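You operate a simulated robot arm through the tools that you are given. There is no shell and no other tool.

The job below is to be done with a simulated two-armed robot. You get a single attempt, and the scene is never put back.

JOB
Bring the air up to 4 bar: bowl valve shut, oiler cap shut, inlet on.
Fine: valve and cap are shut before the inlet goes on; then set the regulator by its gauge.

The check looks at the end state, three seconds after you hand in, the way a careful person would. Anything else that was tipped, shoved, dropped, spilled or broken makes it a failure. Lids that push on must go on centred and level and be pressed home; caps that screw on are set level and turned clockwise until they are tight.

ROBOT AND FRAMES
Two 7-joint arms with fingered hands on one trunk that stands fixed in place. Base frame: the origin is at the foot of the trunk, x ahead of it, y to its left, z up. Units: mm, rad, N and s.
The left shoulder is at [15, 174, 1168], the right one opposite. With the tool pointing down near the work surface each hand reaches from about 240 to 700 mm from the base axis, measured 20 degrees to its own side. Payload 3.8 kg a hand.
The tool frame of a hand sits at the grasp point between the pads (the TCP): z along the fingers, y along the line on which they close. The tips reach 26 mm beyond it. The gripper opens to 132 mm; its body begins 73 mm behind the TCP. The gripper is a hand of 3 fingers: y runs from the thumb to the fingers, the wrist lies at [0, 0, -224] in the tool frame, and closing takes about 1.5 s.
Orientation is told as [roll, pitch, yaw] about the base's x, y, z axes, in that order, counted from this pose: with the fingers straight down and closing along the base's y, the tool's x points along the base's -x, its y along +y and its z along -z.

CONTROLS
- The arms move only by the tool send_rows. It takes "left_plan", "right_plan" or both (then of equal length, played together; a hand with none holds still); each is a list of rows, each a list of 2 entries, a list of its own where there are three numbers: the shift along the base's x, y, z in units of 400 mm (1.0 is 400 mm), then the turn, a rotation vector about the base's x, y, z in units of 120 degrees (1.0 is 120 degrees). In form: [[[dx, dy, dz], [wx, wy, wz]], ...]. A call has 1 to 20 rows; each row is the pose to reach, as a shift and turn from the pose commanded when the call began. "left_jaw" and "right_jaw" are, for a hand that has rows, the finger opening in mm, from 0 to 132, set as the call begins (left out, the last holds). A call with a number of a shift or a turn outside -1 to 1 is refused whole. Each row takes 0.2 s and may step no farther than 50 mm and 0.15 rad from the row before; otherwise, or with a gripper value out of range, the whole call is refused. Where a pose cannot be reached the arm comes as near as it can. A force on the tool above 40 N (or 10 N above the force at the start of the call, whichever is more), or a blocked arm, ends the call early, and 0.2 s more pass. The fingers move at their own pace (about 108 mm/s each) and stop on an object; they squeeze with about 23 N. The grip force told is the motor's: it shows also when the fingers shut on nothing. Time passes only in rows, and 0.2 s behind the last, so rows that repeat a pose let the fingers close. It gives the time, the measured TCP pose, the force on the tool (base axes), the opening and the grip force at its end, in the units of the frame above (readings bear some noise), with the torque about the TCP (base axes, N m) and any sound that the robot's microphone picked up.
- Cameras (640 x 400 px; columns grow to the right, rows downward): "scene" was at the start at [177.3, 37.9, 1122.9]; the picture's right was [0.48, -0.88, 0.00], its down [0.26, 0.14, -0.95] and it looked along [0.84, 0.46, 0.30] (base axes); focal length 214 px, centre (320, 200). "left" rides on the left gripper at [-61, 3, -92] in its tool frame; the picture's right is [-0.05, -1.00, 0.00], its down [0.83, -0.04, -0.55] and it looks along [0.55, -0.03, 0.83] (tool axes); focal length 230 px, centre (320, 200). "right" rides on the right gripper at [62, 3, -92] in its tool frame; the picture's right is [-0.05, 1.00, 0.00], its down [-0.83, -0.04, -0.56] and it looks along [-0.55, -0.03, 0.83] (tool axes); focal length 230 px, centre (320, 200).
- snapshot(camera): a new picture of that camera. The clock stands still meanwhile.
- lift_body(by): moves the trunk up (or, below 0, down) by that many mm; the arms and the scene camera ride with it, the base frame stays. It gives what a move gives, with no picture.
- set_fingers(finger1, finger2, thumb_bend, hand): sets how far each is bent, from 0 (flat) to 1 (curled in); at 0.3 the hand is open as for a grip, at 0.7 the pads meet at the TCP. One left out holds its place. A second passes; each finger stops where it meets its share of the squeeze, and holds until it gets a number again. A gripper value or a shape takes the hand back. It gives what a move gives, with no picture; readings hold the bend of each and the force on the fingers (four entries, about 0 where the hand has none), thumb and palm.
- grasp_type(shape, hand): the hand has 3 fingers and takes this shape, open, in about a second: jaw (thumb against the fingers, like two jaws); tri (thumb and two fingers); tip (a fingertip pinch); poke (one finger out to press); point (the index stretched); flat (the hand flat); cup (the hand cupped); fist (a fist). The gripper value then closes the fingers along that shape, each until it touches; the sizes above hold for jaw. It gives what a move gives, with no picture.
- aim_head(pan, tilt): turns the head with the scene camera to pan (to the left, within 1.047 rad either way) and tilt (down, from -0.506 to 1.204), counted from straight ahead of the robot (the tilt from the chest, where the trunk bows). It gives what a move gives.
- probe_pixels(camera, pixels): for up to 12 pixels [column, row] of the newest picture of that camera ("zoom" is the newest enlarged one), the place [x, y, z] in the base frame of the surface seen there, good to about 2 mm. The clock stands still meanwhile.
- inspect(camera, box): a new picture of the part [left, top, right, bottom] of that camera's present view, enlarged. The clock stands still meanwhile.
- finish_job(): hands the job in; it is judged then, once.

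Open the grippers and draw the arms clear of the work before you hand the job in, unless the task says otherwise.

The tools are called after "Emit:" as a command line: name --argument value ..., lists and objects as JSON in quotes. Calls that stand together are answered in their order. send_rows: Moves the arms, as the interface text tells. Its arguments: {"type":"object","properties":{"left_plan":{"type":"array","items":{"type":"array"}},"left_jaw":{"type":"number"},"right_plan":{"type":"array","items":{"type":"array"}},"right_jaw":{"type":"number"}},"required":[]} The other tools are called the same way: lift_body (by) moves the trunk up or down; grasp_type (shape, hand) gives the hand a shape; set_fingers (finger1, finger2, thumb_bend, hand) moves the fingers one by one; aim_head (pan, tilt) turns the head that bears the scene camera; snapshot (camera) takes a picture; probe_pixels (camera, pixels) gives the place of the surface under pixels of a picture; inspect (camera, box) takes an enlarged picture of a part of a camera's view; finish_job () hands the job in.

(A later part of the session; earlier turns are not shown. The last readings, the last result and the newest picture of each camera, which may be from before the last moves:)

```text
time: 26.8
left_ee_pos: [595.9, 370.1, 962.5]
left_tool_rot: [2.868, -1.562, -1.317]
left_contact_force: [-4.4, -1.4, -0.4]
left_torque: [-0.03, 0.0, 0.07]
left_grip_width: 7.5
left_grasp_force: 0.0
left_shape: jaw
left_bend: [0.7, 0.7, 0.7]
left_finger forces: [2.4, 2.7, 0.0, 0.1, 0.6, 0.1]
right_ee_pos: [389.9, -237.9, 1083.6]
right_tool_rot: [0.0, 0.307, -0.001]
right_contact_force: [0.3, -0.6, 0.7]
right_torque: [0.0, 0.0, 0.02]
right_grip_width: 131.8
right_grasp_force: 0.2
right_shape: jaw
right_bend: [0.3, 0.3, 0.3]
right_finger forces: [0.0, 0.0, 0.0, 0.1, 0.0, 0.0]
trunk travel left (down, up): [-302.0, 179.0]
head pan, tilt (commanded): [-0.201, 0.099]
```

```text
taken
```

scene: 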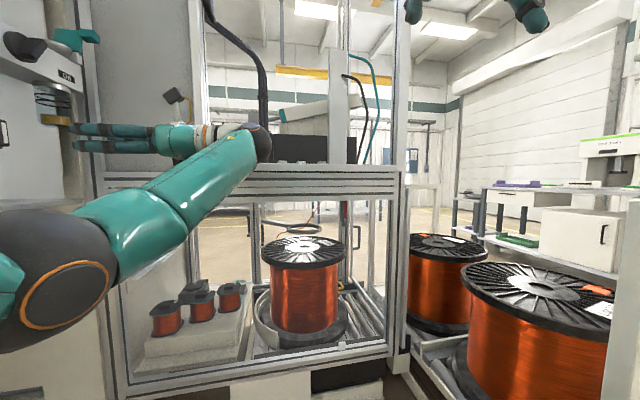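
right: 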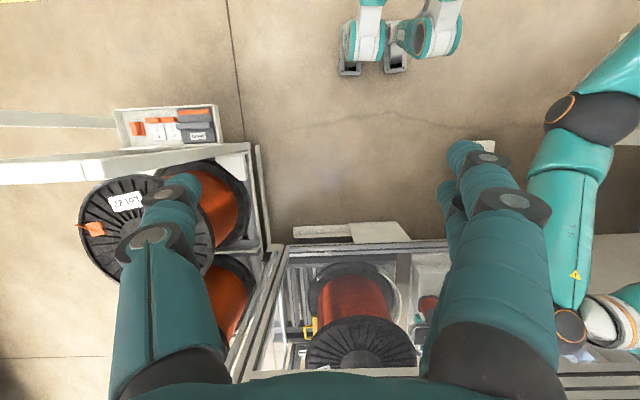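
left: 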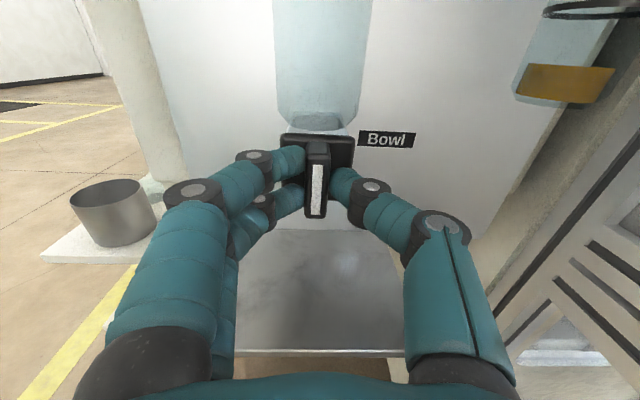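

The fingers touch lightly (2–3 N) on both sides of the bar at (315,185). I command full closing so the squeeze builds.

Emit:
send_rows --left_plan '[[[0, 0, 0], [0, 0, 0]], [[0, 0, 0], [0, 0, 0]], [[0, 0, 0], [0, 0, 0]], [[0, 0, 0], [0, 0, 0]]]' --left_jaw 0

Emit:
snapshot --camera "left"

```text
time: 27.8
left_ee_pos: [596.7, 372.0, 962.1]
left_tool_rot: [2.867, -1.563, -1.314]
left_contact_force: [-2.3, 2.3, 0.3]
left_torque: [-0.02, 0.01, 0.09]
left_grip_width: 7.1
left_grasp_force: 23.2
left_shape: jaw
left_bend: [0.71, 0.71, 0.7]
left_finger forces: [10.9, 11.0, 0.0, 0.0, 19.3, 0.0]
right_ee_pos: [390.2, -237.8, 1083.4]
right_tool_rot: [0.001, 0.309, 0.001]
right_contact_force: [0.0, -0.3, 0.9]
right_torque: [0.02, -0.02, 0.01]
right_grip_width: 131.8
right_grasp_force: 0.0
right_shape: jaw
right_bend: [0.3, 0.3, 0.3]
right_finger forces: [0.0, 0.0, 0.0, 0.0, 0.0, 0.0]
trunk travel left (down, up): [-302.0, 179.0]
head pan, tilt (commanded): [-0.201, 0.099]
```

```text
taken
```

left: 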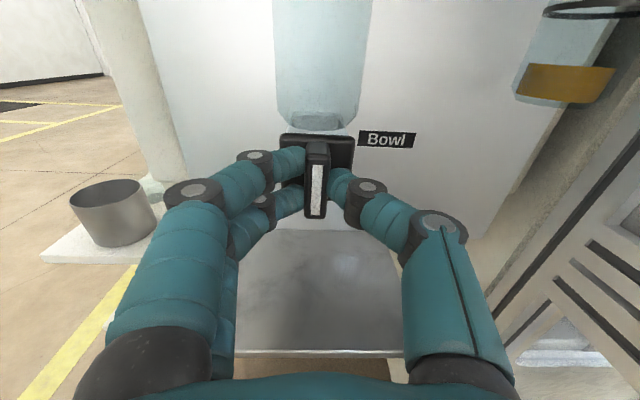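

The bar is gripped with 23 N. I test a small clockwise turn (about +y) of 12° and watch the torque.

Emit:
send_rows --left_plan '[[[0, 0, 0], [0, 0.03, 0]], [[0, 0, 0], [0, 0.065, 0]], [[0, 0, 0], [0, 0.1, 0]]]'

Emit:
inspect --camera "left" --box '[240, 120, 400, 220]'

```text
time: 28.6
left_ee_pos: [595.8, 370.9, 961.7]
left_tool_rot: [1.595, -1.358, -0.043]
left_contact_force: [-3.8, 3.4, 0.3]
left_torque: [0.04, -0.02, 0.09]
left_grip_width: 7.6
left_grasp_force: 23.3
left_shape: jaw
left_bend: [0.71, 0.71, 0.7]
left_finger forces: [11.4, 10.9, 0.1, 0.0, 19.7, 0.0]
right_ee_pos: [390.0, -237.7, 1084.7]
right_tool_rot: [0.0, 0.309, 0.001]
right_contact_force: [-0.4, -0.4, 1.0]
right_torque: [0.01, -0.01, 0.03]
right_grip_width: 131.8
right_grasp_force: 0.0
right_shape: jaw
right_bend: [0.3, 0.3, 0.3]
right_finger forces: [0.0, 0.0, 0.0, 0.0, 0.1, 0.0]
trunk travel left (down, up): [-302.0, 179.0]
head pan, tilt (commanded): [-0.201, 0.099]
```

```text
4.00 times, centred on (320, 170) of left
```

zoom: 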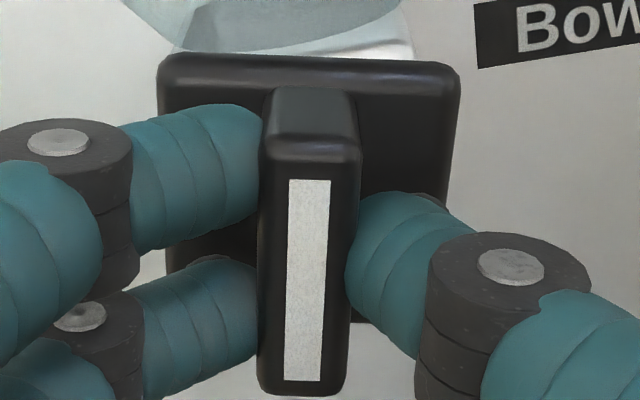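

The handle and its plate turn with the hand at almost no torque. I continue clockwise to 90° total.

Emit:
send_rows --left_plan '[[[0, 0, 0], [0, 0.06, 0]], [[0, 0, 0], [0, 0.12, 0]], [[0, 0, 0], [0, 0.18, 0]], [[0, 0, 0], [0, 0.24, 0]], [[0, 0, 0], [0, 0.3, 0]], [[0, 0, 0], [0, 0.36, 0]], [[0, 0, 0], [0, 0.42, 0]], [[0, 0, 0], [0, 0.48, 0]], [[0, 0, 0], [0, 0.54, 0]], [[0, 0, 0], [0, 0.6, 0]], [[0, 0, 0], [0, 0.65, 0]]]'

Emit:
snapshot --camera "left"

```text
time: 31.0
left_ee_pos: [596.1, 370.3, 961.1]
left_tool_rot: [1.551, 0.006, -0.007]
left_contact_force: [-9.7, 6.3, -6.3]
left_torque: [-0.14, -0.04, 0.17]
left_grip_width: 6.8
left_grasp_force: 22.9
left_shape: jaw
left_bend: [0.71, 0.71, 0.7]
left_finger forces: [9.4, 9.2, 0.0, 0.0, 25.0, 0.1]
right_ee_pos: [389.8, -236.6, 1084.2]
right_tool_rot: [0.0, 0.308, 0.001]
right_contact_force: [-0.6, -0.1, -0.1]
right_torque: [0.0, 0.01, 0.01]
right_grip_width: 131.8
right_grasp_force: 0.1
right_shape: jaw
right_bend: [0.3, 0.3, 0.3]
right_finger forces: [0.0, 0.0, 0.0, 0.0, 0.0, 0.0]
trunk travel left (down, up): [-302.0, 179.0]
head pan, tilt (commanded): [-0.201, 0.099]
```

```text
taken
```

left: 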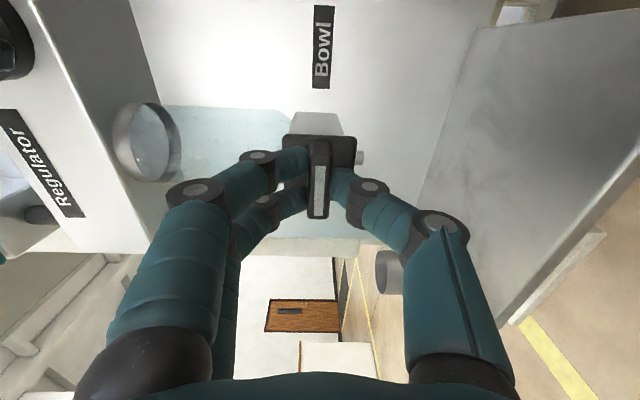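

The handle now lies horizontal (in-picture bar at (318,180) runs along x). I nudge 6° further to feel whether there's a stop.

Emit:
send_rows --left_plan '[[[0, 0, 0], [0, 0.025, 0]], [[0, 0, 0], [0, 0.05, 0]], [[0, 0, 0], [0, 0.05, 0]]]'

Emit:
inspect --camera "left" --box '[240, 90, 400, 220]'

```text
time: 31.8
left_ee_pos: [596.4, 370.8, 961.3]
left_tool_rot: [1.551, 0.108, -0.009]
left_contact_force: [-8.1, 7.0, -5.2]
left_torque: [-0.11, -0.24, 0.12]
left_grip_width: 6.2
left_grasp_force: 23.1
left_shape: jaw
left_bend: [0.71, 0.71, 0.7]
left_finger forces: [12.1, 8.3, 0.1, 0.1, 25.9, 0.1]
right_ee_pos: [389.8, -236.9, 1083.6]
right_tool_rot: [0.0, 0.307, -0.001]
right_contact_force: [0.3, 0.5, 1.0]
right_torque: [-0.01, 0.04, -0.02]
right_grip_width: 131.9
right_grasp_force: 0.0
right_shape: jaw
right_bend: [0.3, 0.3, 0.3]
right_finger forces: [0.0, 0.0, 0.0, 0.1, 0.0, 0.0]
trunk travel left (down, up): [-302.0, 179.0]
head pan, tilt (commanded): [-0.201, 0.099]
```

```text
3.08 times, centred on (320, 155) of left
```

zoom: 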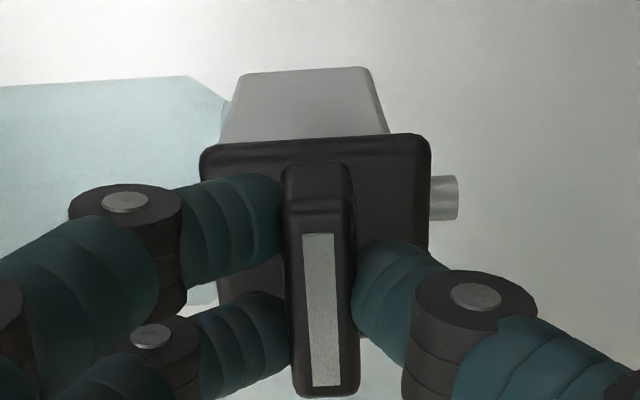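

The torque rose to −0.24 N·m and the bar lagged behind the hand, so it is at its stop: valve horizontal. I open the fingers, then back off along −y.

Emit:
send_rows --left_plan '[[[0, 0, 0], [0, -0.025, 0]], [[0, 0, 0], [0, -0.05, 0]], [[0, 0, 0], [0, -0.05, 0]], [[0, 0, 0], [0, -0.05, 0]], [[0, 0, 0], [0, -0.05, 0]]]' --left_jaw 55

Emit:
send_rows --left_plan '[[[0, -0.05, 0], [0, 0, 0]], [[0, -0.12, 0], [0, 0, 0]], [[0, -0.2, 0], [0, 0, 0]], [[0, -0.28, 0], [0, 0, 0]], [[0, -0.36, 0], [0, 0, 0]]]'

Emit:
snapshot --camera "left"

Emit:
inspect --camera "left" --box '[260, 60, 420, 160]'

```text
time: 33.0
left_ee_pos: [598.1, 369.7, 960.8]
left_tool_rot: [1.553, 0.004, -0.01]
left_contact_force: [-0.6, 0.5, 0.3]
left_torque: [-0.02, -0.04, 0.01]
left_grip_width: 54.4
left_grasp_force: 0.2
left_shape: jaw
left_bend: [0.73, 0.73, 0.7]
left_finger forces: [0.1, 0.1, 0.0, 0.1, 0.0, 0.1]
right_ee_pos: [389.3, -238.0, 1083.3]
right_tool_rot: [-0.001, 0.306, 0.001]
right_contact_force: [0.2, -0.3, 0.2]
right_torque: [0.01, 0.0, 0.04]
right_grip_width: 131.9
right_grasp_force: 0.0
right_shape: jaw
right_bend: [0.3, 0.3, 0.3]
right_finger forces: [0.0, 0.0, 0.0, 0.0, 0.0, 0.0]
trunk travel left (down, up): [-302.0, 179.0]
head pan, tilt (commanded): [-0.201, 0.099]
```

```text
time: 34.2
left_ee_pos: [597.5, 223.5, 962.3]
left_tool_rot: [1.556, 0.002, -0.009]
left_contact_force: [0.2, 0.4, -0.1]
left_torque: [0.0, 0.0, 0.01]
left_grip_width: 54.4
left_grasp_force: 0.0
left_shape: jaw
left_bend: [0.73, 0.73, 0.7]
left_finger forces: [0.0, 0.0, 0.0, 0.0, 0.0, 0.0]
right_ee_pos: [389.5, -237.3, 1084.1]
right_tool_rot: [0.0, 0.308, -0.002]
right_contact_force: [0.6, -0.4, 0.1]
right_torque: [0.05, 0.03, -0.01]
right_grip_width: 131.8
right_grasp_force: 0.1
right_shape: jaw
right_bend: [0.3, 0.3, 0.3]
right_finger forces: [0.0, 0.0, 0.1, 0.1, 0.0, 0.1]
trunk travel left (down, up): [-302.0, 179.0]
head pan, tilt (commanded): [-0.201, 0.099]
```

```text
taken
```

left: 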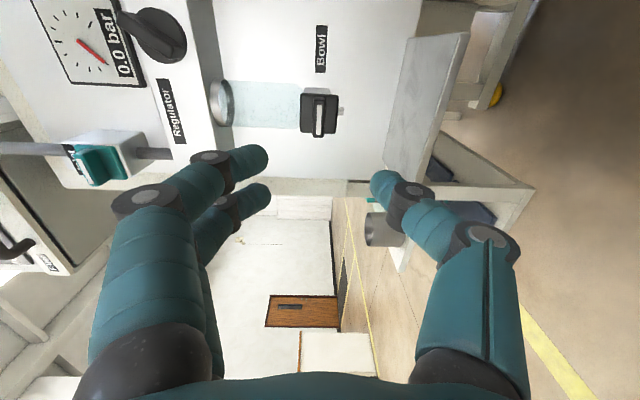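

```text
4.00 times, centred on (340, 110) of left
```

zoom: 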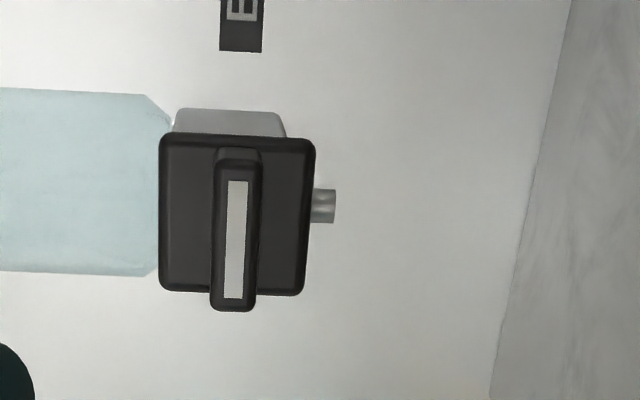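

The bowl valve bar is now square across the drain (shut). Next the oiler cap: I set the left hand to the "poke" shape here in free space and look at where the finger sits.

Emit:
grasp_type --hand "left" --shape "poke"

Emit:
snapshot --camera "left"

Emit:
aim_head --pan 0.3 --tilt 0.0

Emit:
snapshot --camera "scene"

```text
time: 35.1
left_ee_pos: [597.1, 224.9, 962.2]
left_tool_rot: [1.553, 0.004, -0.01]
left_contact_force: [0.0, -0.2, 0.6]
left_torque: [0.0, 0.03, 0.03]
left_grip_width: 0.1
left_grasp_force: 0.1
left_shape: poke
left_bend: [1.0, 1.0, 0.45]
left_finger forces: [0.0, 0.0, 0.0, 0.0, 0.0, 0.0]
right_ee_pos: [390.3, -238.6, 1084.1]
right_tool_rot: [0.001, 0.309, 0.0]
right_contact_force: [-0.4, -0.1, -0.6]
right_torque: [0.01, -0.02, -0.02]
right_grip_width: 131.8
right_grasp_force: 0.0
right_shape: jaw
right_bend: [0.3, 0.3, 0.3]
right_finger forces: [0.0, 0.0, 0.1, 0.1, 0.0, 0.0]
trunk travel left (down, up): [-302.0, 179.0]
head pan, tilt (commanded): [-0.201, 0.099]
```

```text
taken
```

left: 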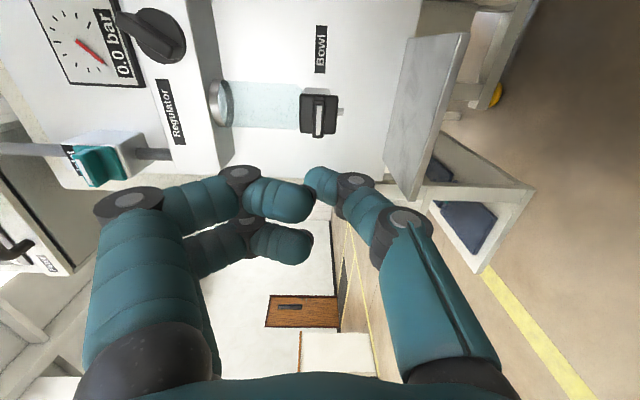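

```text
time: 36.0
left_ee_pos: [597.4, 224.3, 962.0]
left_tool_rot: [1.554, 0.002, -0.008]
left_contact_force: [-0.6, -0.3, 0.5]
left_torque: [0.0, -0.02, -0.03]
left_grip_width: 0.1
left_grasp_force: 0.2
left_shape: poke
left_bend: [1.0, 1.0, 0.45]
left_finger forces: [0.0, 0.0, 0.0, 0.0, 0.0, 0.0]
right_ee_pos: [390.9, -239.1, 1082.9]
right_tool_rot: [0.0, 0.308, 0.0]
right_contact_force: [-1.3, 0.5, 0.7]
right_torque: [0.0, 0.01, -0.01]
right_grip_width: 132.0
right_grasp_force: 0.0
right_shape: jaw
right_bend: [0.3, 0.3, 0.3]
right_finger forces: [0.0, 0.0, 0.0, 0.0, 0.0, 0.1]
trunk travel left (down, up): [-302.0, 179.0]
head pan, tilt (commanded): [0.3, 0.0]
```

```text
taken
```

scene: 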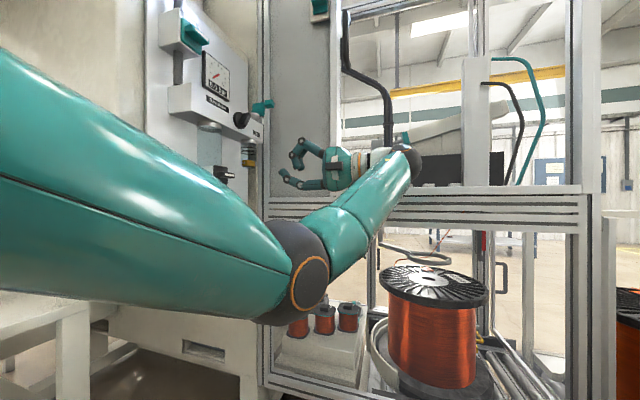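

In "poke" both fingers curl and the thumb points out near the TCP axis (320,180). I compare with the "point" shape before choosing.

Emit:
grasp_type --hand "left" --shape "point"

Emit:
snapshot --camera "left"

Emit:
inspect --camera "scene" --box '[260, 120, 420, 220]'

```text
time: 36.9
left_ee_pos: [596.9, 224.1, 961.7]
left_tool_rot: [1.553, 0.005, -0.009]
left_contact_force: [0.0, -0.4, 0.0]
left_torque: [0.0, 0.03, 0.02]
left_grip_width: 0.0
left_grasp_force: 0.0
left_shape: point
left_bend: [0.24, 1.0, 0.48]
left_finger forces: [0.0, 0.0, 0.1, 0.0, 0.0, 0.1]
right_ee_pos: [389.8, -238.1, 1083.6]
right_tool_rot: [-0.001, 0.306, 0.001]
right_contact_force: [-0.3, -0.1, -0.1]
right_torque: [0.02, 0.0, -0.02]
right_grip_width: 132.0
right_grasp_force: 0.1
right_shape: jaw
right_bend: [0.3, 0.3, 0.3]
right_finger forces: [0.0, 0.0, 0.0, 0.1, 0.0, 0.0]
trunk travel left (down, up): [-302.0, 179.0]
head pan, tilt (commanded): [0.3, 0.0]
```

```text
taken
```

left: 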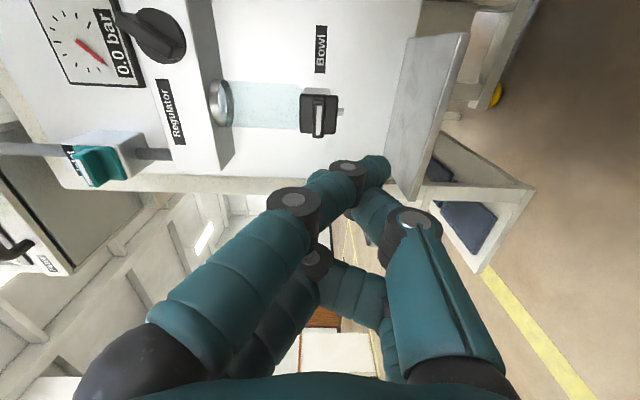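

```text
4.00 times, centred on (340, 170) of scene
```

zoom: 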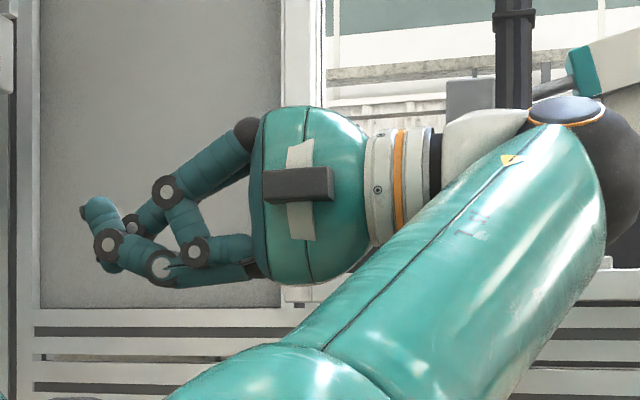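

The "point" shape tangles with the thumb, so I'll use the jaw shape: with roll −90° the single thumb is on the +x side and can go behind the cap's tab and push it over. I return to jaw and raise the trunk 100 mm for height.

Emit:
grasp_type --hand "left" --shape "jaw"

Emit:
lift_body --by 100

Emit:
send_rows --left_plan '[[[0.02, 0.01, 0.025], [0, -0.0625, 0]], [[0.04, 0.02, 0.05], [0, -0.125, 0]], [[0.06, 0.03, 0.075], [0, -0.1875, 0]], [[0.08, 0.04, 0.1], [0, -0.25, 0]], [[0.1, 0.05, 0.125], [0, -0.3125, 0]], [[0.12, 0.06, 0.15], [0, -0.375, 0]], [[0.14, 0.07, 0.175], [0, -0.4375, 0]], [[0.16, 0.08, 0.2], [0, -0.5, 0]], [[0.18, 0.09, 0.225], [0, -0.5625, 0]], [[0.2, 0.1, 0.25], [0, -0.625, 0]], [[0.22, 0.11, 0.275], [0, -0.6875, 0]], [[0.24, 0.12, 0.3], [0, -0.75, 0]]]' --left_jaw 60

Emit:
snapshot --camera "left"

```text
time: 37.8
left_ee_pos: [598.4, 225.2, 961.7]
left_tool_rot: [1.554, 0.004, -0.007]
left_contact_force: [0.1, 0.7, -0.7]
left_torque: [0.04, -0.04, 0.01]
left_grip_width: 95.1
left_grasp_force: 0.1
left_shape: jaw
left_bend: [0.3, 0.78, 0.3]
left_finger forces: [0.1, 0.0, 0.0, 0.2, 0.0, 0.1]
right_ee_pos: [390.2, -237.8, 1082.5]
right_tool_rot: [0.001, 0.307, 0.001]
right_contact_force: [0.6, 0.0, -0.3]
right_torque: [0.05, 0.02, 0.01]
right_grip_width: 131.7
right_grasp_force: 0.0
right_shape: jaw
right_bend: [0.3, 0.3, 0.3]
right_finger forces: [0.0, 0.0, 0.0, 0.0, 0.1, 0.1]
trunk travel left (down, up): [-302.0, 179.0]
head pan, tilt (commanded): [0.3, 0.0]
```

```text
time: 39.1
left_ee_pos: [598.6, 226.0, 1060.1]
left_tool_rot: [1.553, 0.005, -0.008]
left_contact_force: [0.4, -0.7, -0.7]
left_torque: [0.05, -0.04, 0.0]
left_grip_width: 95.0
left_grasp_force: 0.0
left_shape: jaw
left_bend: [0.3, 0.77, 0.3]
left_finger forces: [0.0, 0.0, 0.0, 0.0, 0.0, 0.0]
right_ee_pos: [390.6, -238.2, 1182.4]
right_tool_rot: [-0.001, 0.308, 0.001]
right_contact_force: [-0.3, -0.2, -0.8]
right_torque: [-0.01, 0.03, 0.0]
right_grip_width: 131.8
right_grasp_force: 0.1
right_shape: jaw
right_bend: [0.3, 0.3, 0.3]
right_finger forces: [0.0, 0.0, 0.0, 0.0, 0.1, 0.0]
trunk travel left (down, up): [-402.0, 79.0]
head pan, tilt (commanded): [0.3, 0.0]
```

```text
time: 41.7
left_ee_pos: [674.1, 277.0, 1178.4]
left_tool_rot: [3.09, -1.561, -1.534]
left_contact_force: [-0.4, 0.1, 0.2]
left_torque: [-0.01, -0.02, 0.01]
left_grip_width: 21.5
left_grasp_force: 0.0
left_shape: jaw
left_bend: [0.73, 0.82, 0.7]
left_finger forces: [0.0, 0.0, 0.1, 0.0, 0.1, 0.1]
left hand out of reach, approached as far as the arm can: row 10, 11, 12
right_ee_pos: [389.0, -237.6, 1183.9]
right_tool_rot: [0.001, 0.307, 0.0]
right_contact_force: [0.4, -0.2, -0.5]
right_torque: [0.04, -0.01, 0.02]
right_grip_width: 131.7
right_grasp_force: 0.0
right_shape: jaw
right_bend: [0.3, 0.3, 0.3]
right_finger forces: [0.0, 0.1, 0.1, 0.1, 0.1, 0.0]
trunk travel left (down, up): [-402.0, 79.0]
head pan, tilt (commanded): [0.3, 0.0]
```

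```text
taken
```

left: 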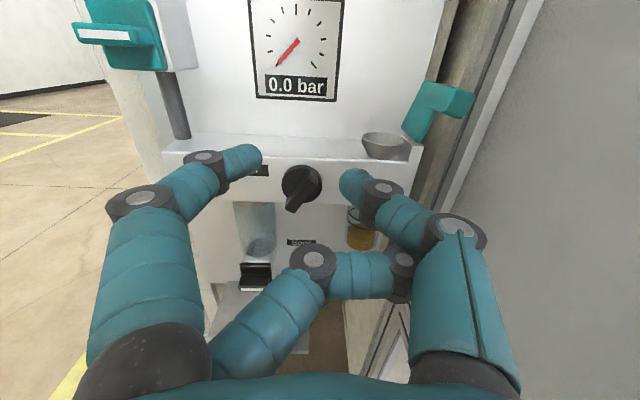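

Finger 2 is caught on the thumb (bend stuck at 0.82; in the picture it crosses at (360,270) to the thumb's knuckle). I look closely before untangling.

Emit:
inspect --camera "left" --box '[200, 130, 520, 400]'

Emit:
inspect --camera "scene" --box '[230, 60, 430, 200]'

```text
1.48 times, centred on (360, 265) of left
```

zoom: 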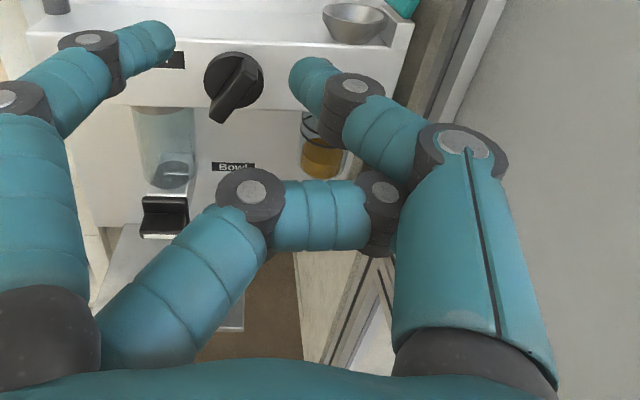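

```text
2.86 times, centred on (330, 130) of scene
```

zoom: 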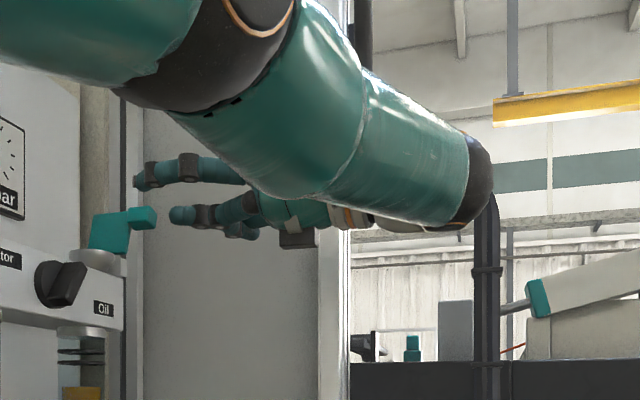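

Finger 2's last joint is lodged behind the thumb's first segment. I untangle stepwise: curl finger 2 fully, open the thumb flat, then open finger 2.

Emit:
set_fingers --hand "left" --finger2 1.0

Emit:
set_fingers --hand "left" --thumb_bend 0.0

Emit:
snapshot --camera "left"

Emit:
set_fingers --hand "left" --finger2 0.3

Emit:
snapshot --camera "left"

```text
time: 42.7
left_ee_pos: [674.3, 275.8, 1178.2]
left_tool_rot: [2.843, -1.559, -1.289]
left_contact_force: [0.4, 0.2, -0.8]
left_torque: [-0.01, 0.0, 0.03]
left_grip_width: 52.2
left_grasp_force: 0.0
left_shape: fingers
left_bend: [0.73, 0.84, 0.7]
left_finger forces: [0.1, 0.0, 0.0, 0.0, 0.0, 0.1]
right_ee_pos: [390.8, -237.0, 1184.0]
right_tool_rot: [0.0, 0.308, 0.001]
right_contact_force: [0.4, -0.2, 1.3]
right_torque: [0.01, 0.0, 0.0]
right_grip_width: 131.8
right_grasp_force: 0.0
right_shape: jaw
right_bend: [0.3, 0.3, 0.3]
right_finger forces: [0.0, 0.0, 0.0, 0.0, 0.1, 0.0]
trunk travel left (down, up): [-402.0, 79.0]
head pan, tilt (commanded): [0.3, 0.0]
```

```text
time: 43.7
left_ee_pos: [675.3, 276.4, 1178.9]
left_tool_rot: [2.847, -1.56, -1.291]
left_contact_force: [0.3, -0.2, 0.2]
left_torque: [-0.03, 0.02, -0.03]
left_grip_width: 108.4
left_grasp_force: 0.1
left_shape: fingers
left_bend: [0.73, 0.81, 0.16]
left_finger forces: [0.0, 0.0, 0.1, 0.1, 0.1, 0.0]
right_ee_pos: [390.1, -237.9, 1183.3]
right_tool_rot: [0.0, 0.306, 0.001]
right_contact_force: [1.0, -1.0, -0.5]
right_torque: [0.04, -0.01, 0.0]
right_grip_width: 131.8
right_grasp_force: 0.0
right_shape: jaw
right_bend: [0.3, 0.3, 0.3]
right_finger forces: [0.0, 0.1, 0.1, 0.1, 0.0, 0.0]
trunk travel left (down, up): [-402.0, 79.0]
head pan, tilt (commanded): [0.3, 0.0]
```

```text
taken
```

left: 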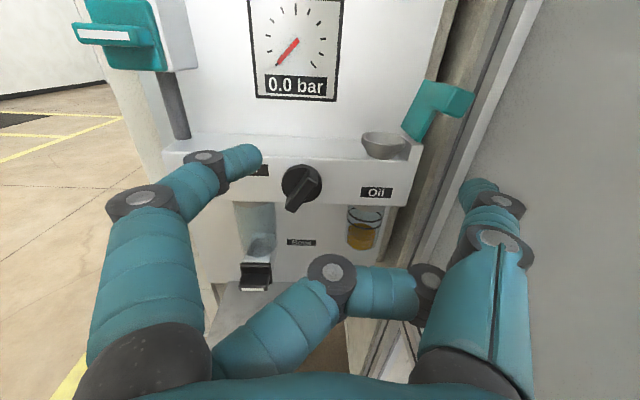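

```text
time: 44.7
left_ee_pos: [674.5, 276.5, 1179.7]
left_tool_rot: [2.85, -1.56, -1.296]
left_contact_force: [0.3, 0.0, -0.4]
left_torque: [-0.02, -0.01, -0.01]
left_grip_width: 113.1
left_grasp_force: 0.1
left_shape: fingers
left_bend: [0.73, 0.75, 0.13]
left_finger forces: [0.0, 0.1, 0.0, 0.0, 0.0, 0.1]
right_ee_pos: [389.6, -237.8, 1185.0]
right_tool_rot: [0.0, 0.307, 0.0]
right_contact_force: [-0.2, -0.2, -0.1]
right_torque: [0.0, -0.01, -0.02]
right_grip_width: 132.0
right_grasp_force: 0.0
right_shape: jaw
right_bend: [0.3, 0.3, 0.3]
right_finger forces: [0.0, 0.1, 0.0, 0.0, 0.1, 0.1]
trunk travel left (down, up): [-402.0, 79.0]
head pan, tilt (commanded): [0.3, 0.0]
```

```text
taken
```

left: 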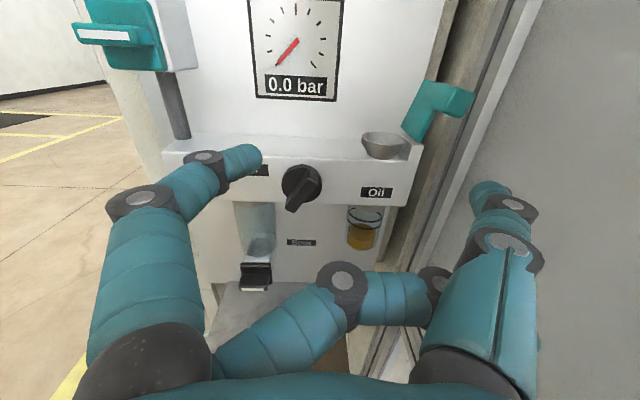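

Finger 2 still holds behind the thumb (bends 0.75/0.13, both drift together). I try the other way: open finger 1, then swing the thumb inward while finger 2 opens so its hooked end slides off.

Emit:
set_fingers --hand "left" --finger1 0.1 --finger2 0.1 --thumb_bend 0.9

Emit:
snapshot --camera "left"

```text
time: 45.7
left_ee_pos: [672.8, 276.9, 1177.1]
left_tool_rot: [2.846, -1.559, -1.291]
left_contact_force: [1.0, 0.1, -0.4]
left_torque: [-0.02, 0.01, 0.0]
left_grip_width: 63.5
left_grasp_force: 0.0
left_shape: fingers
left_bend: [0.1, 0.94, 0.88]
left_finger forces: [0.0, 0.0, 0.0, 0.0, 0.1, 0.0]
right_ee_pos: [389.4, -237.2, 1183.6]
right_tool_rot: [0.0, 0.308, 0.0]
right_contact_force: [1.0, 0.0, 1.4]
right_torque: [0.02, 0.01, -0.02]
right_grip_width: 131.7
right_grasp_force: 0.1
right_shape: jaw
right_bend: [0.3, 0.3, 0.3]
right_finger forces: [0.1, 0.0, 0.0, 0.1, 0.0, 0.0]
trunk travel left (down, up): [-402.0, 79.0]
head pan, tilt (commanded): [0.3, 0.0]
```

```text
taken
```

left: 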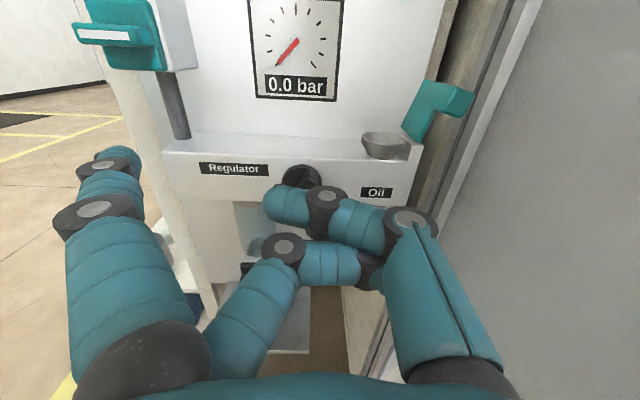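

Finger 2's knuckle moved outward to (283,250) while its end is still hooked at (375,270). I give it another second with the thumb at full bend to see if it slips free.

Emit:
set_fingers --hand "left" --finger2 0.0 --thumb_bend 1.0

Emit:
inspect --camera "left" --box '[160, 150, 520, 400]'

```text
time: 46.7
left_ee_pos: [674.0, 277.0, 1177.4]
left_tool_rot: [2.847, -1.561, -1.292]
left_contact_force: [0.2, -0.2, 0.1]
left_torque: [-0.03, 0.02, 0.0]
left_grip_width: 60.2
left_grasp_force: 0.1
left_shape: fingers
left_bend: [0.1, 0.97, 0.96]
left_finger forces: [0.1, 0.0, 0.0, 0.0, 0.1, 0.0]
right_ee_pos: [389.6, -238.6, 1184.5]
right_tool_rot: [-0.001, 0.308, 0.0]
right_contact_force: [0.0, 1.1, -0.8]
right_torque: [-0.02, -0.04, 0.0]
right_grip_width: 132.0
right_grasp_force: 0.0
right_shape: jaw
right_bend: [0.3, 0.3, 0.3]
right_finger forces: [0.0, 0.0, 0.0, 0.0, 0.1, 0.0]
trunk travel left (down, up): [-402.0, 79.0]
head pan, tilt (commanded): [0.3, 0.0]
```

```text
1.60 times, centred on (340, 275) of left
```

zoom: 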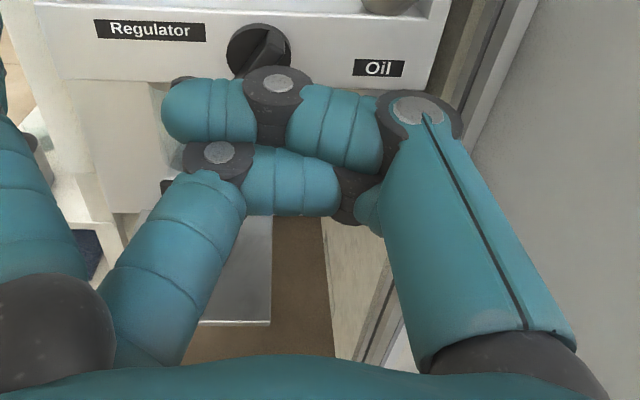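

Now the thumb lies over the curled finger 2. I curl finger 2 fully first, and only then open the thumb, watching each stage.

Emit:
set_fingers --hand "left" --finger2 1.0

Emit:
set_fingers --hand "left" --thumb_bend 0.45

Emit:
inspect --camera "left" --box '[160, 150, 520, 400]'

Emit:
snapshot --camera "scene"

```text
time: 47.7
left_ee_pos: [675.6, 276.7, 1178.1]
left_tool_rot: [2.846, -1.559, -1.294]
left_contact_force: [0.5, -0.4, -0.1]
left_torque: [0.02, 0.01, -0.01]
left_grip_width: 58.9
left_grasp_force: 0.0
left_shape: fingers
left_bend: [0.1, 1.0, 0.96]
left_finger forces: [0.0, 0.0, 0.1, 0.0, 0.0, 0.1]
right_ee_pos: [389.7, -238.8, 1183.2]
right_tool_rot: [0.0, 0.307, 0.0]
right_contact_force: [0.3, 0.7, -0.7]
right_torque: [0.05, -0.01, -0.02]
right_grip_width: 132.0
right_grasp_force: 0.2
right_shape: jaw
right_bend: [0.3, 0.3, 0.3]
right_finger forces: [0.0, 0.1, 0.0, 0.1, 0.0, 0.0]
trunk travel left (down, up): [-402.0, 79.0]
head pan, tilt (commanded): [0.3, 0.0]
```

```text
time: 48.7
left_ee_pos: [673.6, 275.8, 1178.8]
left_tool_rot: [2.848, -1.559, -1.293]
left_contact_force: [0.5, 0.3, 0.4]
left_torque: [0.01, -0.04, -0.02]
left_grip_width: 119.1
left_grasp_force: 0.2
left_shape: fingers
left_bend: [0.1, 0.9, 0.45]
left_finger forces: [0.0, 0.0, 0.0, 0.1, 0.1, 0.0]
right_ee_pos: [389.8, -238.5, 1184.3]
right_tool_rot: [-0.001, 0.308, 0.001]
right_contact_force: [0.8, 0.0, -0.3]
right_torque: [-0.01, 0.02, -0.01]
right_grip_width: 131.7
right_grasp_force: 0.0
right_shape: jaw
right_bend: [0.3, 0.3, 0.3]
right_finger forces: [0.0, 0.0, 0.0, 0.0, 0.0, 0.1]
trunk travel left (down, up): [-402.0, 79.0]
head pan, tilt (commanded): [0.3, 0.0]
```

```text
1.60 times, centred on (340, 275) of left
```

zoom: 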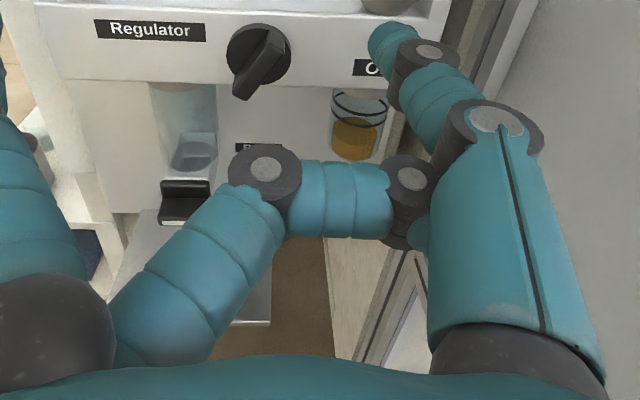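

```text
taken
```

scene: 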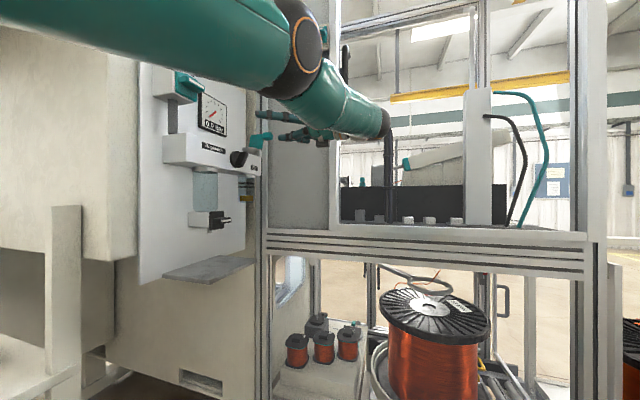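

Finger 2 is dragged along as the thumb opens, so its end is hooked outside the thumb. I command both fully flat (0), so the finger's outer joints straighten while the thumb is out of the way.

Emit:
set_fingers --hand "left" --finger2 0.0 --thumb_bend 0.0

Emit:
set_fingers --hand "left" --finger2 0.0 --thumb_bend 0.0

Emit:
inspect --camera "left" --box '[160, 150, 600, 400]'

```text
time: 49.7
left_ee_pos: [674.6, 276.5, 1178.6]
left_tool_rot: [2.85, -1.561, -1.294]
left_contact_force: [0.2, -0.6, -0.1]
left_torque: [0.02, -0.01, 0.02]
left_grip_width: 169.6
left_grasp_force: 0.0
left_shape: fingers
left_bend: [0.1, 0.8, 0.11]
left_finger forces: [0.1, 0.0, 0.0, 0.0, 0.0, 0.0]
right_ee_pos: [390.3, -236.9, 1183.0]
right_tool_rot: [0.0, 0.307, 0.001]
right_contact_force: [0.1, 0.9, 0.7]
right_torque: [-0.02, -0.01, 0.01]
right_grip_width: 132.1
right_grasp_force: 0.1
right_shape: jaw
right_bend: [0.3, 0.3, 0.3]
right_finger forces: [0.1, 0.0, 0.0, 0.0, 0.1, 0.0]
trunk travel left (down, up): [-402.0, 79.0]
head pan, tilt (commanded): [0.3, 0.0]
```

```text
time: 50.7
left_ee_pos: [673.2, 276.9, 1178.6]
left_tool_rot: [2.847, -1.561, -1.292]
left_contact_force: [-0.3, -0.4, -0.8]
left_torque: [0.0, -0.03, -0.01]
left_grip_width: 169.2
left_grasp_force: 0.1
left_shape: fingers
left_bend: [0.1, 0.79, 0.11]
left_finger forces: [0.0, 0.1, 0.0, 0.0, 0.0, 0.0]
right_ee_pos: [390.0, -237.8, 1182.8]
right_tool_rot: [-0.001, 0.308, 0.0]
right_contact_force: [-0.2, -0.2, -1.0]
right_torque: [0.01, 0.01, 0.02]
right_grip_width: 132.0
right_grasp_force: 0.0
right_shape: jaw
right_bend: [0.3, 0.3, 0.3]
right_finger forces: [0.1, 0.0, 0.0, 0.1, 0.0, 0.1]
trunk travel left (down, up): [-402.0, 79.0]
head pan, tilt (commanded): [0.3, 0.0]
```

```text
1.45 times, centred on (380, 275) of left
```

zoom: 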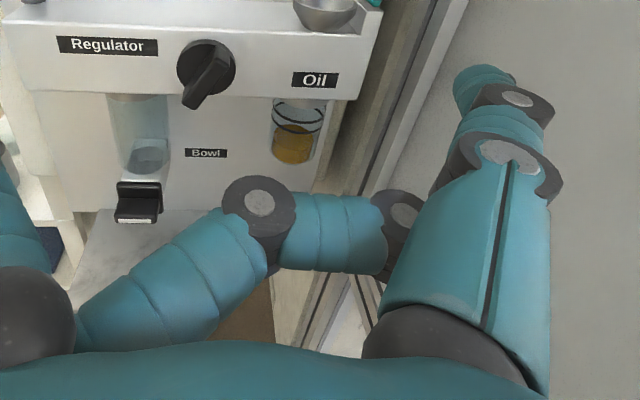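

Finger 2 is still caught (0.79). To see the tangle from finger 2's side I roll the hand back to neutral so that side faces the scene camera, moving slightly away from the wall.

Emit:
send_rows --left_plan '[[[-0.02, -0.02, 0], [0, 0.0625, 0]], [[-0.04, -0.04, 0], [0, 0.125, 0]], [[-0.06, -0.06, 0], [0, 0.1875, 0]], [[-0.08, -0.08, 0], [0, 0.25, 0]], [[-0.1, -0.1, 0], [0, 0.3125, 0]], [[-0.12, -0.12, 0], [0, 0.375, 0]], [[-0.14, -0.14, 0], [0, 0.4375, 0]], [[-0.16, -0.16, 0], [0, 0.5, 0]], [[-0.18, -0.18, 0], [0, 0.5625, 0]], [[-0.2, -0.2, 0], [0, 0.625, 0]], [[-0.22, -0.2, 0], [0, 0.6875, 0]], [[-0.24, -0.2, 0], [0, 0.75, 0]]]'

Emit:
snapshot --camera "scene"

```text
time: 53.5
left_ee_pos: [613.5, 158.7, 1141.4]
left_tool_rot: [1.663, 0.204, -0.084]
left_contact_force: [-0.1, 0.5, 0.3]
left_torque: [-0.05, 0.01, -0.03]
left_grip_width: 169.5
left_grasp_force: 0.0
left_shape: fingers
left_bend: [0.1, 0.79, 0.11]
left_finger forces: [0.0, 0.0, 0.0, 0.1, 0.0, 0.1]
left hand out of reach, approached as far as the arm can: row 1, 2, 3, 4, 5, 6, 7, 8, 9, 10, 11
right_ee_pos: [388.5, -236.8, 1184.6]
right_tool_rot: [-0.001, 0.305, -0.003]
right_contact_force: [-1.2, -1.0, -0.2]
right_torque: [-0.04, -0.03, 0.0]
right_grip_width: 132.1
right_grasp_force: 0.0
right_shape: jaw
right_bend: [0.3, 0.3, 0.3]
right_finger forces: [0.1, 0.1, 0.0, 0.0, 0.0, 0.1]
trunk travel left (down, up): [-402.0, 79.0]
head pan, tilt (commanded): [0.3, 0.0]
stopped in row 12 (left hand): the arm was blocked; the commanded pose is now the measured one
```

```text
taken
```

scene: 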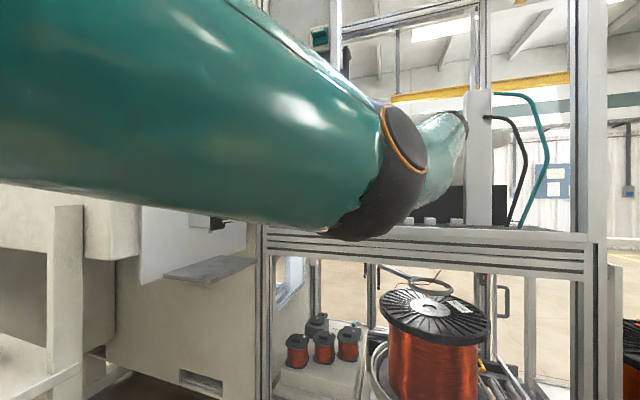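

The arm reported "blocked" in row 12 with the elbow high in front of the head camera. I need another viewpoint: first I level the right hand's pitch, then turn it to look toward the left arm.

Emit:
send_rows --right_plan '[[[0, 0, 0], [0, -0.05, 0]], [[0, 0, 0], [0, -0.1, 0]], [[0, 0, 0], [0, -0.147, 0]]]'

Emit:
send_rows --right_plan '[[[0, -0.01, 0], [0.0625, 0, 0]], [[0, -0.02, 0], [0.125, 0, 0]], [[0, -0.03, 0], [0.1875, 0, 0]], [[0, -0.04, 0], [0.25, 0, 0]], [[0, -0.05, 0], [0.3125, 0, 0]], [[0, -0.06, 0], [0.375, 0, 0]], [[0, -0.06, 0], [0.4375, 0, 0]], [[0, -0.06, 0], [0.5, 0, 0]], [[0, -0.06, 0], [0.5625, 0, 0]], [[0, -0.06, 0], [0.625, 0, 0]]]'

Emit:
snapshot --camera "right"

```text
time: 54.3
left_ee_pos: [614.2, 157.5, 1141.4]
left_tool_rot: [1.666, 0.202, -0.082]
left_contact_force: [0.1, 0.0, 0.4]
left_torque: [0.01, 0.0, 0.01]
left_grip_width: 169.9
left_grasp_force: 0.0
left_shape: fingers
left_bend: [0.1, 0.79, 0.11]
left_finger forces: [0.0, 0.0, 0.0, 0.1, 0.0, 0.0]
right_ee_pos: [390.9, -239.3, 1183.6]
right_tool_rot: [0.001, -0.002, 0.0]
right_contact_force: [0.7, -0.9, -0.1]
right_torque: [0.02, -0.02, -0.01]
right_grip_width: 131.9
right_grasp_force: 0.0
right_shape: jaw
right_bend: [0.3, 0.3, 0.3]
right_finger forces: [0.0, 0.0, 0.0, 0.0, 0.0, 0.0]
trunk travel left (down, up): [-402.0, 79.0]
head pan, tilt (commanded): [0.3, 0.0]
```

```text
time: 56.7
left_ee_pos: [616.0, 158.2, 1140.4]
left_tool_rot: [1.666, 0.204, -0.083]
left_contact_force: [0.0, -0.2, 0.1]
left_torque: [0.05, -0.02, 0.02]
left_grip_width: 169.9
left_grasp_force: 0.1
left_shape: fingers
left_bend: [0.1, 0.79, 0.11]
left_finger forces: [0.0, 0.0, 0.0, 0.0, 0.0, 0.1]
right_ee_pos: [352.6, -287.3, 1134.6]
right_tool_rot: [1.238, 0.078, -0.096]
right_contact_force: [0.7, 0.1, -0.2]
right_torque: [0.07, -0.02, 0.02]
right_grip_width: 132.1
right_grasp_force: 0.1
right_shape: jaw
right_bend: [0.3, 0.3, 0.3]
right_finger forces: [0.0, 0.0, 0.0, 0.0, 0.0, 0.0]
right hand out of reach, approached as far as the arm can: row 8, 9, 10
trunk travel left (down, up): [-402.0, 79.0]
head pan, tilt (commanded): [0.3, 0.0]
stopped in row 10 (right hand): the arm was blocked; the commanded pose is now the measured one
```

```text
taken
```

right: 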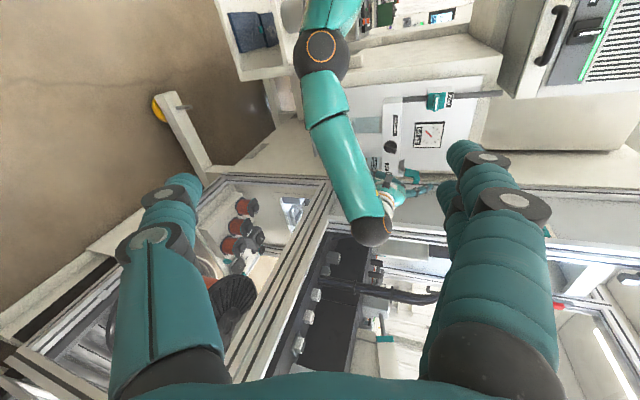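

From here the left arm is visible: elbow (322,45), wrist cap (370,232), hand at (405,190). I enlarge to check for contact with the cabinet.

Emit:
inspect --camera "right" --box '[290, 120, 466, 250]'

Emit:
probe_pixels --camera "right" --pixels '[[370, 232], [350, 190], [330, 110], [322, 45], [400, 175], [395, 240], [340, 240], [420, 185]]'

```text
3.08 times, centred on (378, 185) of right
```

zoom: 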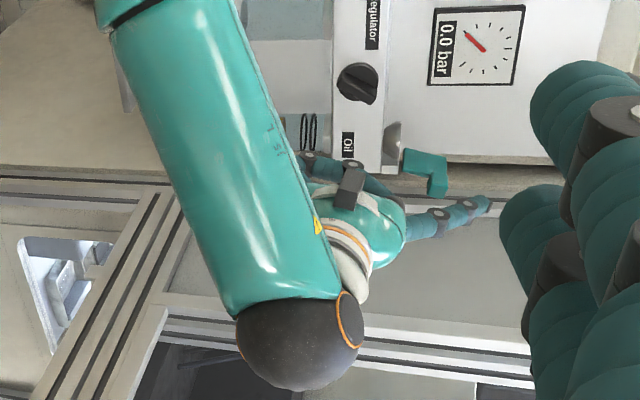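

```text
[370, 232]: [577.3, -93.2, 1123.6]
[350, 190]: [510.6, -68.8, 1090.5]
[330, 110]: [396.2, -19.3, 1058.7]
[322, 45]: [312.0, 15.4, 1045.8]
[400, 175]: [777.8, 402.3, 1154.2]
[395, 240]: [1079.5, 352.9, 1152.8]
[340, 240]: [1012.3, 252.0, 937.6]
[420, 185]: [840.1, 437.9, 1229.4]
```

The wrist (577,−93,1124) is far from the cabinet (x≥813), so it's just an arm-posture limit. I zoom further on the tangled fingers at about (395,185) in the right view.

Emit:
inspect --camera "right" --box '[360, 155, 440, 205]'

Emit:
inspect --camera "left" --box '[160, 150, 600, 400]'

```text
8.00 times, centred on (400, 180) of right
```

zoom: 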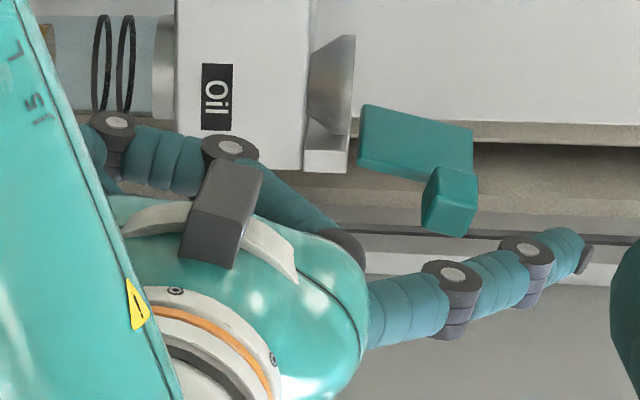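

```text
1.45 times, centred on (380, 275) of left
```

zoom: 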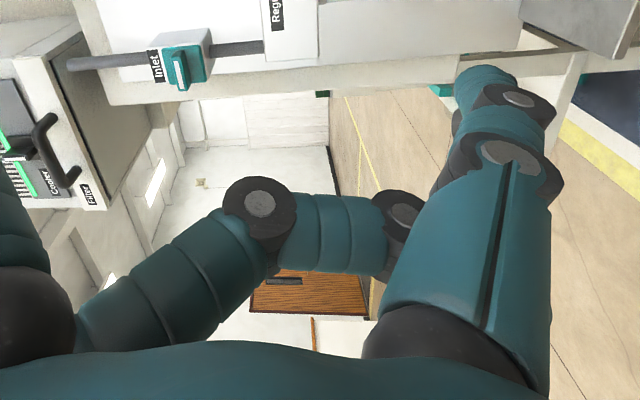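

Reversing the sequence that led here should undo it: jaw→poke→point went smoothly, so I go point→poke and check.

Emit:
grasp_type --hand "left" --shape "point"

Emit:
grasp_type --hand "left" --shape "poke"

Emit:
snapshot --camera "left"

```text
time: 57.6
left_ee_pos: [613.9, 157.6, 1141.6]
left_tool_rot: [1.665, 0.203, -0.083]
left_contact_force: [-0.6, -0.7, -0.1]
left_torque: [0.01, -0.01, -0.05]
left_grip_width: 0.0
left_grasp_force: 0.1
left_shape: point
left_bend: [0.12, 1.0, 0.49]
left_finger forces: [0.0, 0.2, 0.0, 0.0, 0.0, 0.1]
right_ee_pos: [351.9, -287.9, 1135.7]
right_tool_rot: [1.24, 0.077, -0.092]
right_contact_force: [0.4, -0.6, -0.1]
right_torque: [0.02, -0.04, -0.01]
right_grip_width: 131.8
right_grasp_force: 0.1
right_shape: jaw
right_bend: [0.3, 0.3, 0.3]
right_finger forces: [0.0, 0.0, 0.0, 0.0, 0.0, 0.0]
trunk travel left (down, up): [-402.0, 79.0]
head pan, tilt (commanded): [0.3, 0.0]
```

```text
time: 58.5
left_ee_pos: [614.1, 156.2, 1142.0]
left_tool_rot: [1.667, 0.203, -0.083]
left_contact_force: [-0.1, -0.2, -0.4]
left_torque: [0.01, 0.01, 0.03]
left_grip_width: 0.3
left_grasp_force: 0.1
left_shape: poke
left_bend: [0.96, 1.0, 1.0]
left_finger forces: [0.0, 0.0, 0.0, 0.0, 0.0, 0.0]
right_ee_pos: [351.2, -288.5, 1134.8]
right_tool_rot: [1.24, 0.078, -0.094]
right_contact_force: [0.4, -0.1, 0.4]
right_torque: [-0.01, -0.01, -0.02]
right_grip_width: 132.0
right_grasp_force: 0.1
right_shape: jaw
right_bend: [0.3, 0.3, 0.3]
right_finger forces: [0.1, 0.1, 0.0, 0.0, 0.0, 0.0]
trunk travel left (down, up): [-402.0, 79.0]
head pan, tilt (commanded): [0.3, 0.0]
```

```text
taken
```

left: 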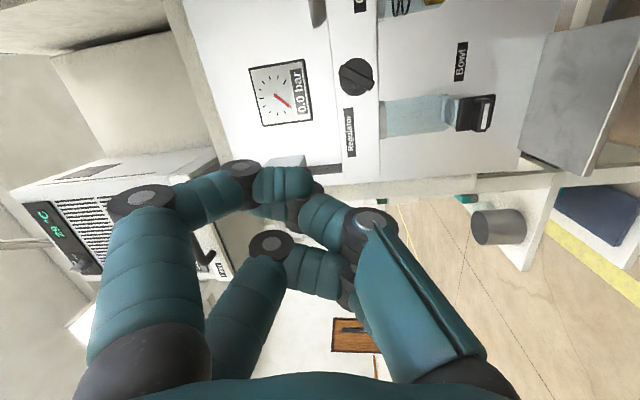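

Still crossed: finger 2's knuckle at (270,245) with its end near (350,290) behind the thumb. I try the "flat" shape to pull everything straight.

Emit:
grasp_type --hand "left" --shape "flat"

Emit:
snapshot --camera "left"

```text
time: 59.4
left_ee_pos: [613.4, 157.1, 1142.5]
left_tool_rot: [1.667, 0.202, -0.083]
left_contact_force: [-0.5, 0.1, 0.7]
left_torque: [-0.04, 0.02, 0.0]
left_grip_width: 126.1
left_grasp_force: 0.1
left_shape: flat
left_bend: [0.23, 1.0, 0.27]
left_finger forces: [0.0, 0.0, 0.1, 0.0, 0.1, 0.1]
right_ee_pos: [351.6, -288.1, 1137.0]
right_tool_rot: [1.239, 0.076, -0.092]
right_contact_force: [-0.2, 0.3, 0.1]
right_torque: [-0.01, 0.02, 0.06]
right_grip_width: 131.8
right_grasp_force: 0.1
right_shape: jaw
right_bend: [0.3, 0.3, 0.3]
right_finger forces: [0.0, 0.1, 0.0, 0.0, 0.1, 0.1]
trunk travel left (down, up): [-402.0, 79.0]
head pan, tilt (commanded): [0.3, 0.0]
```

```text
taken
```

left: 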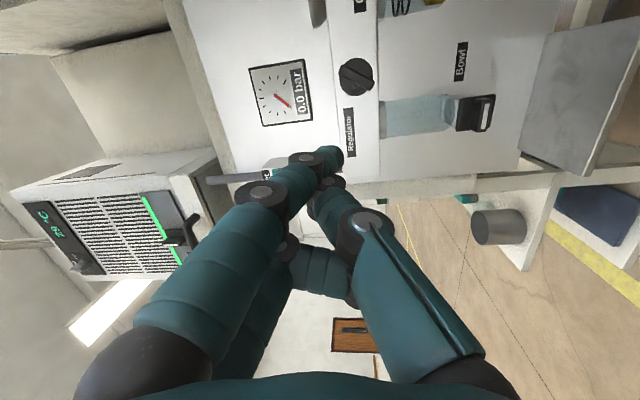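

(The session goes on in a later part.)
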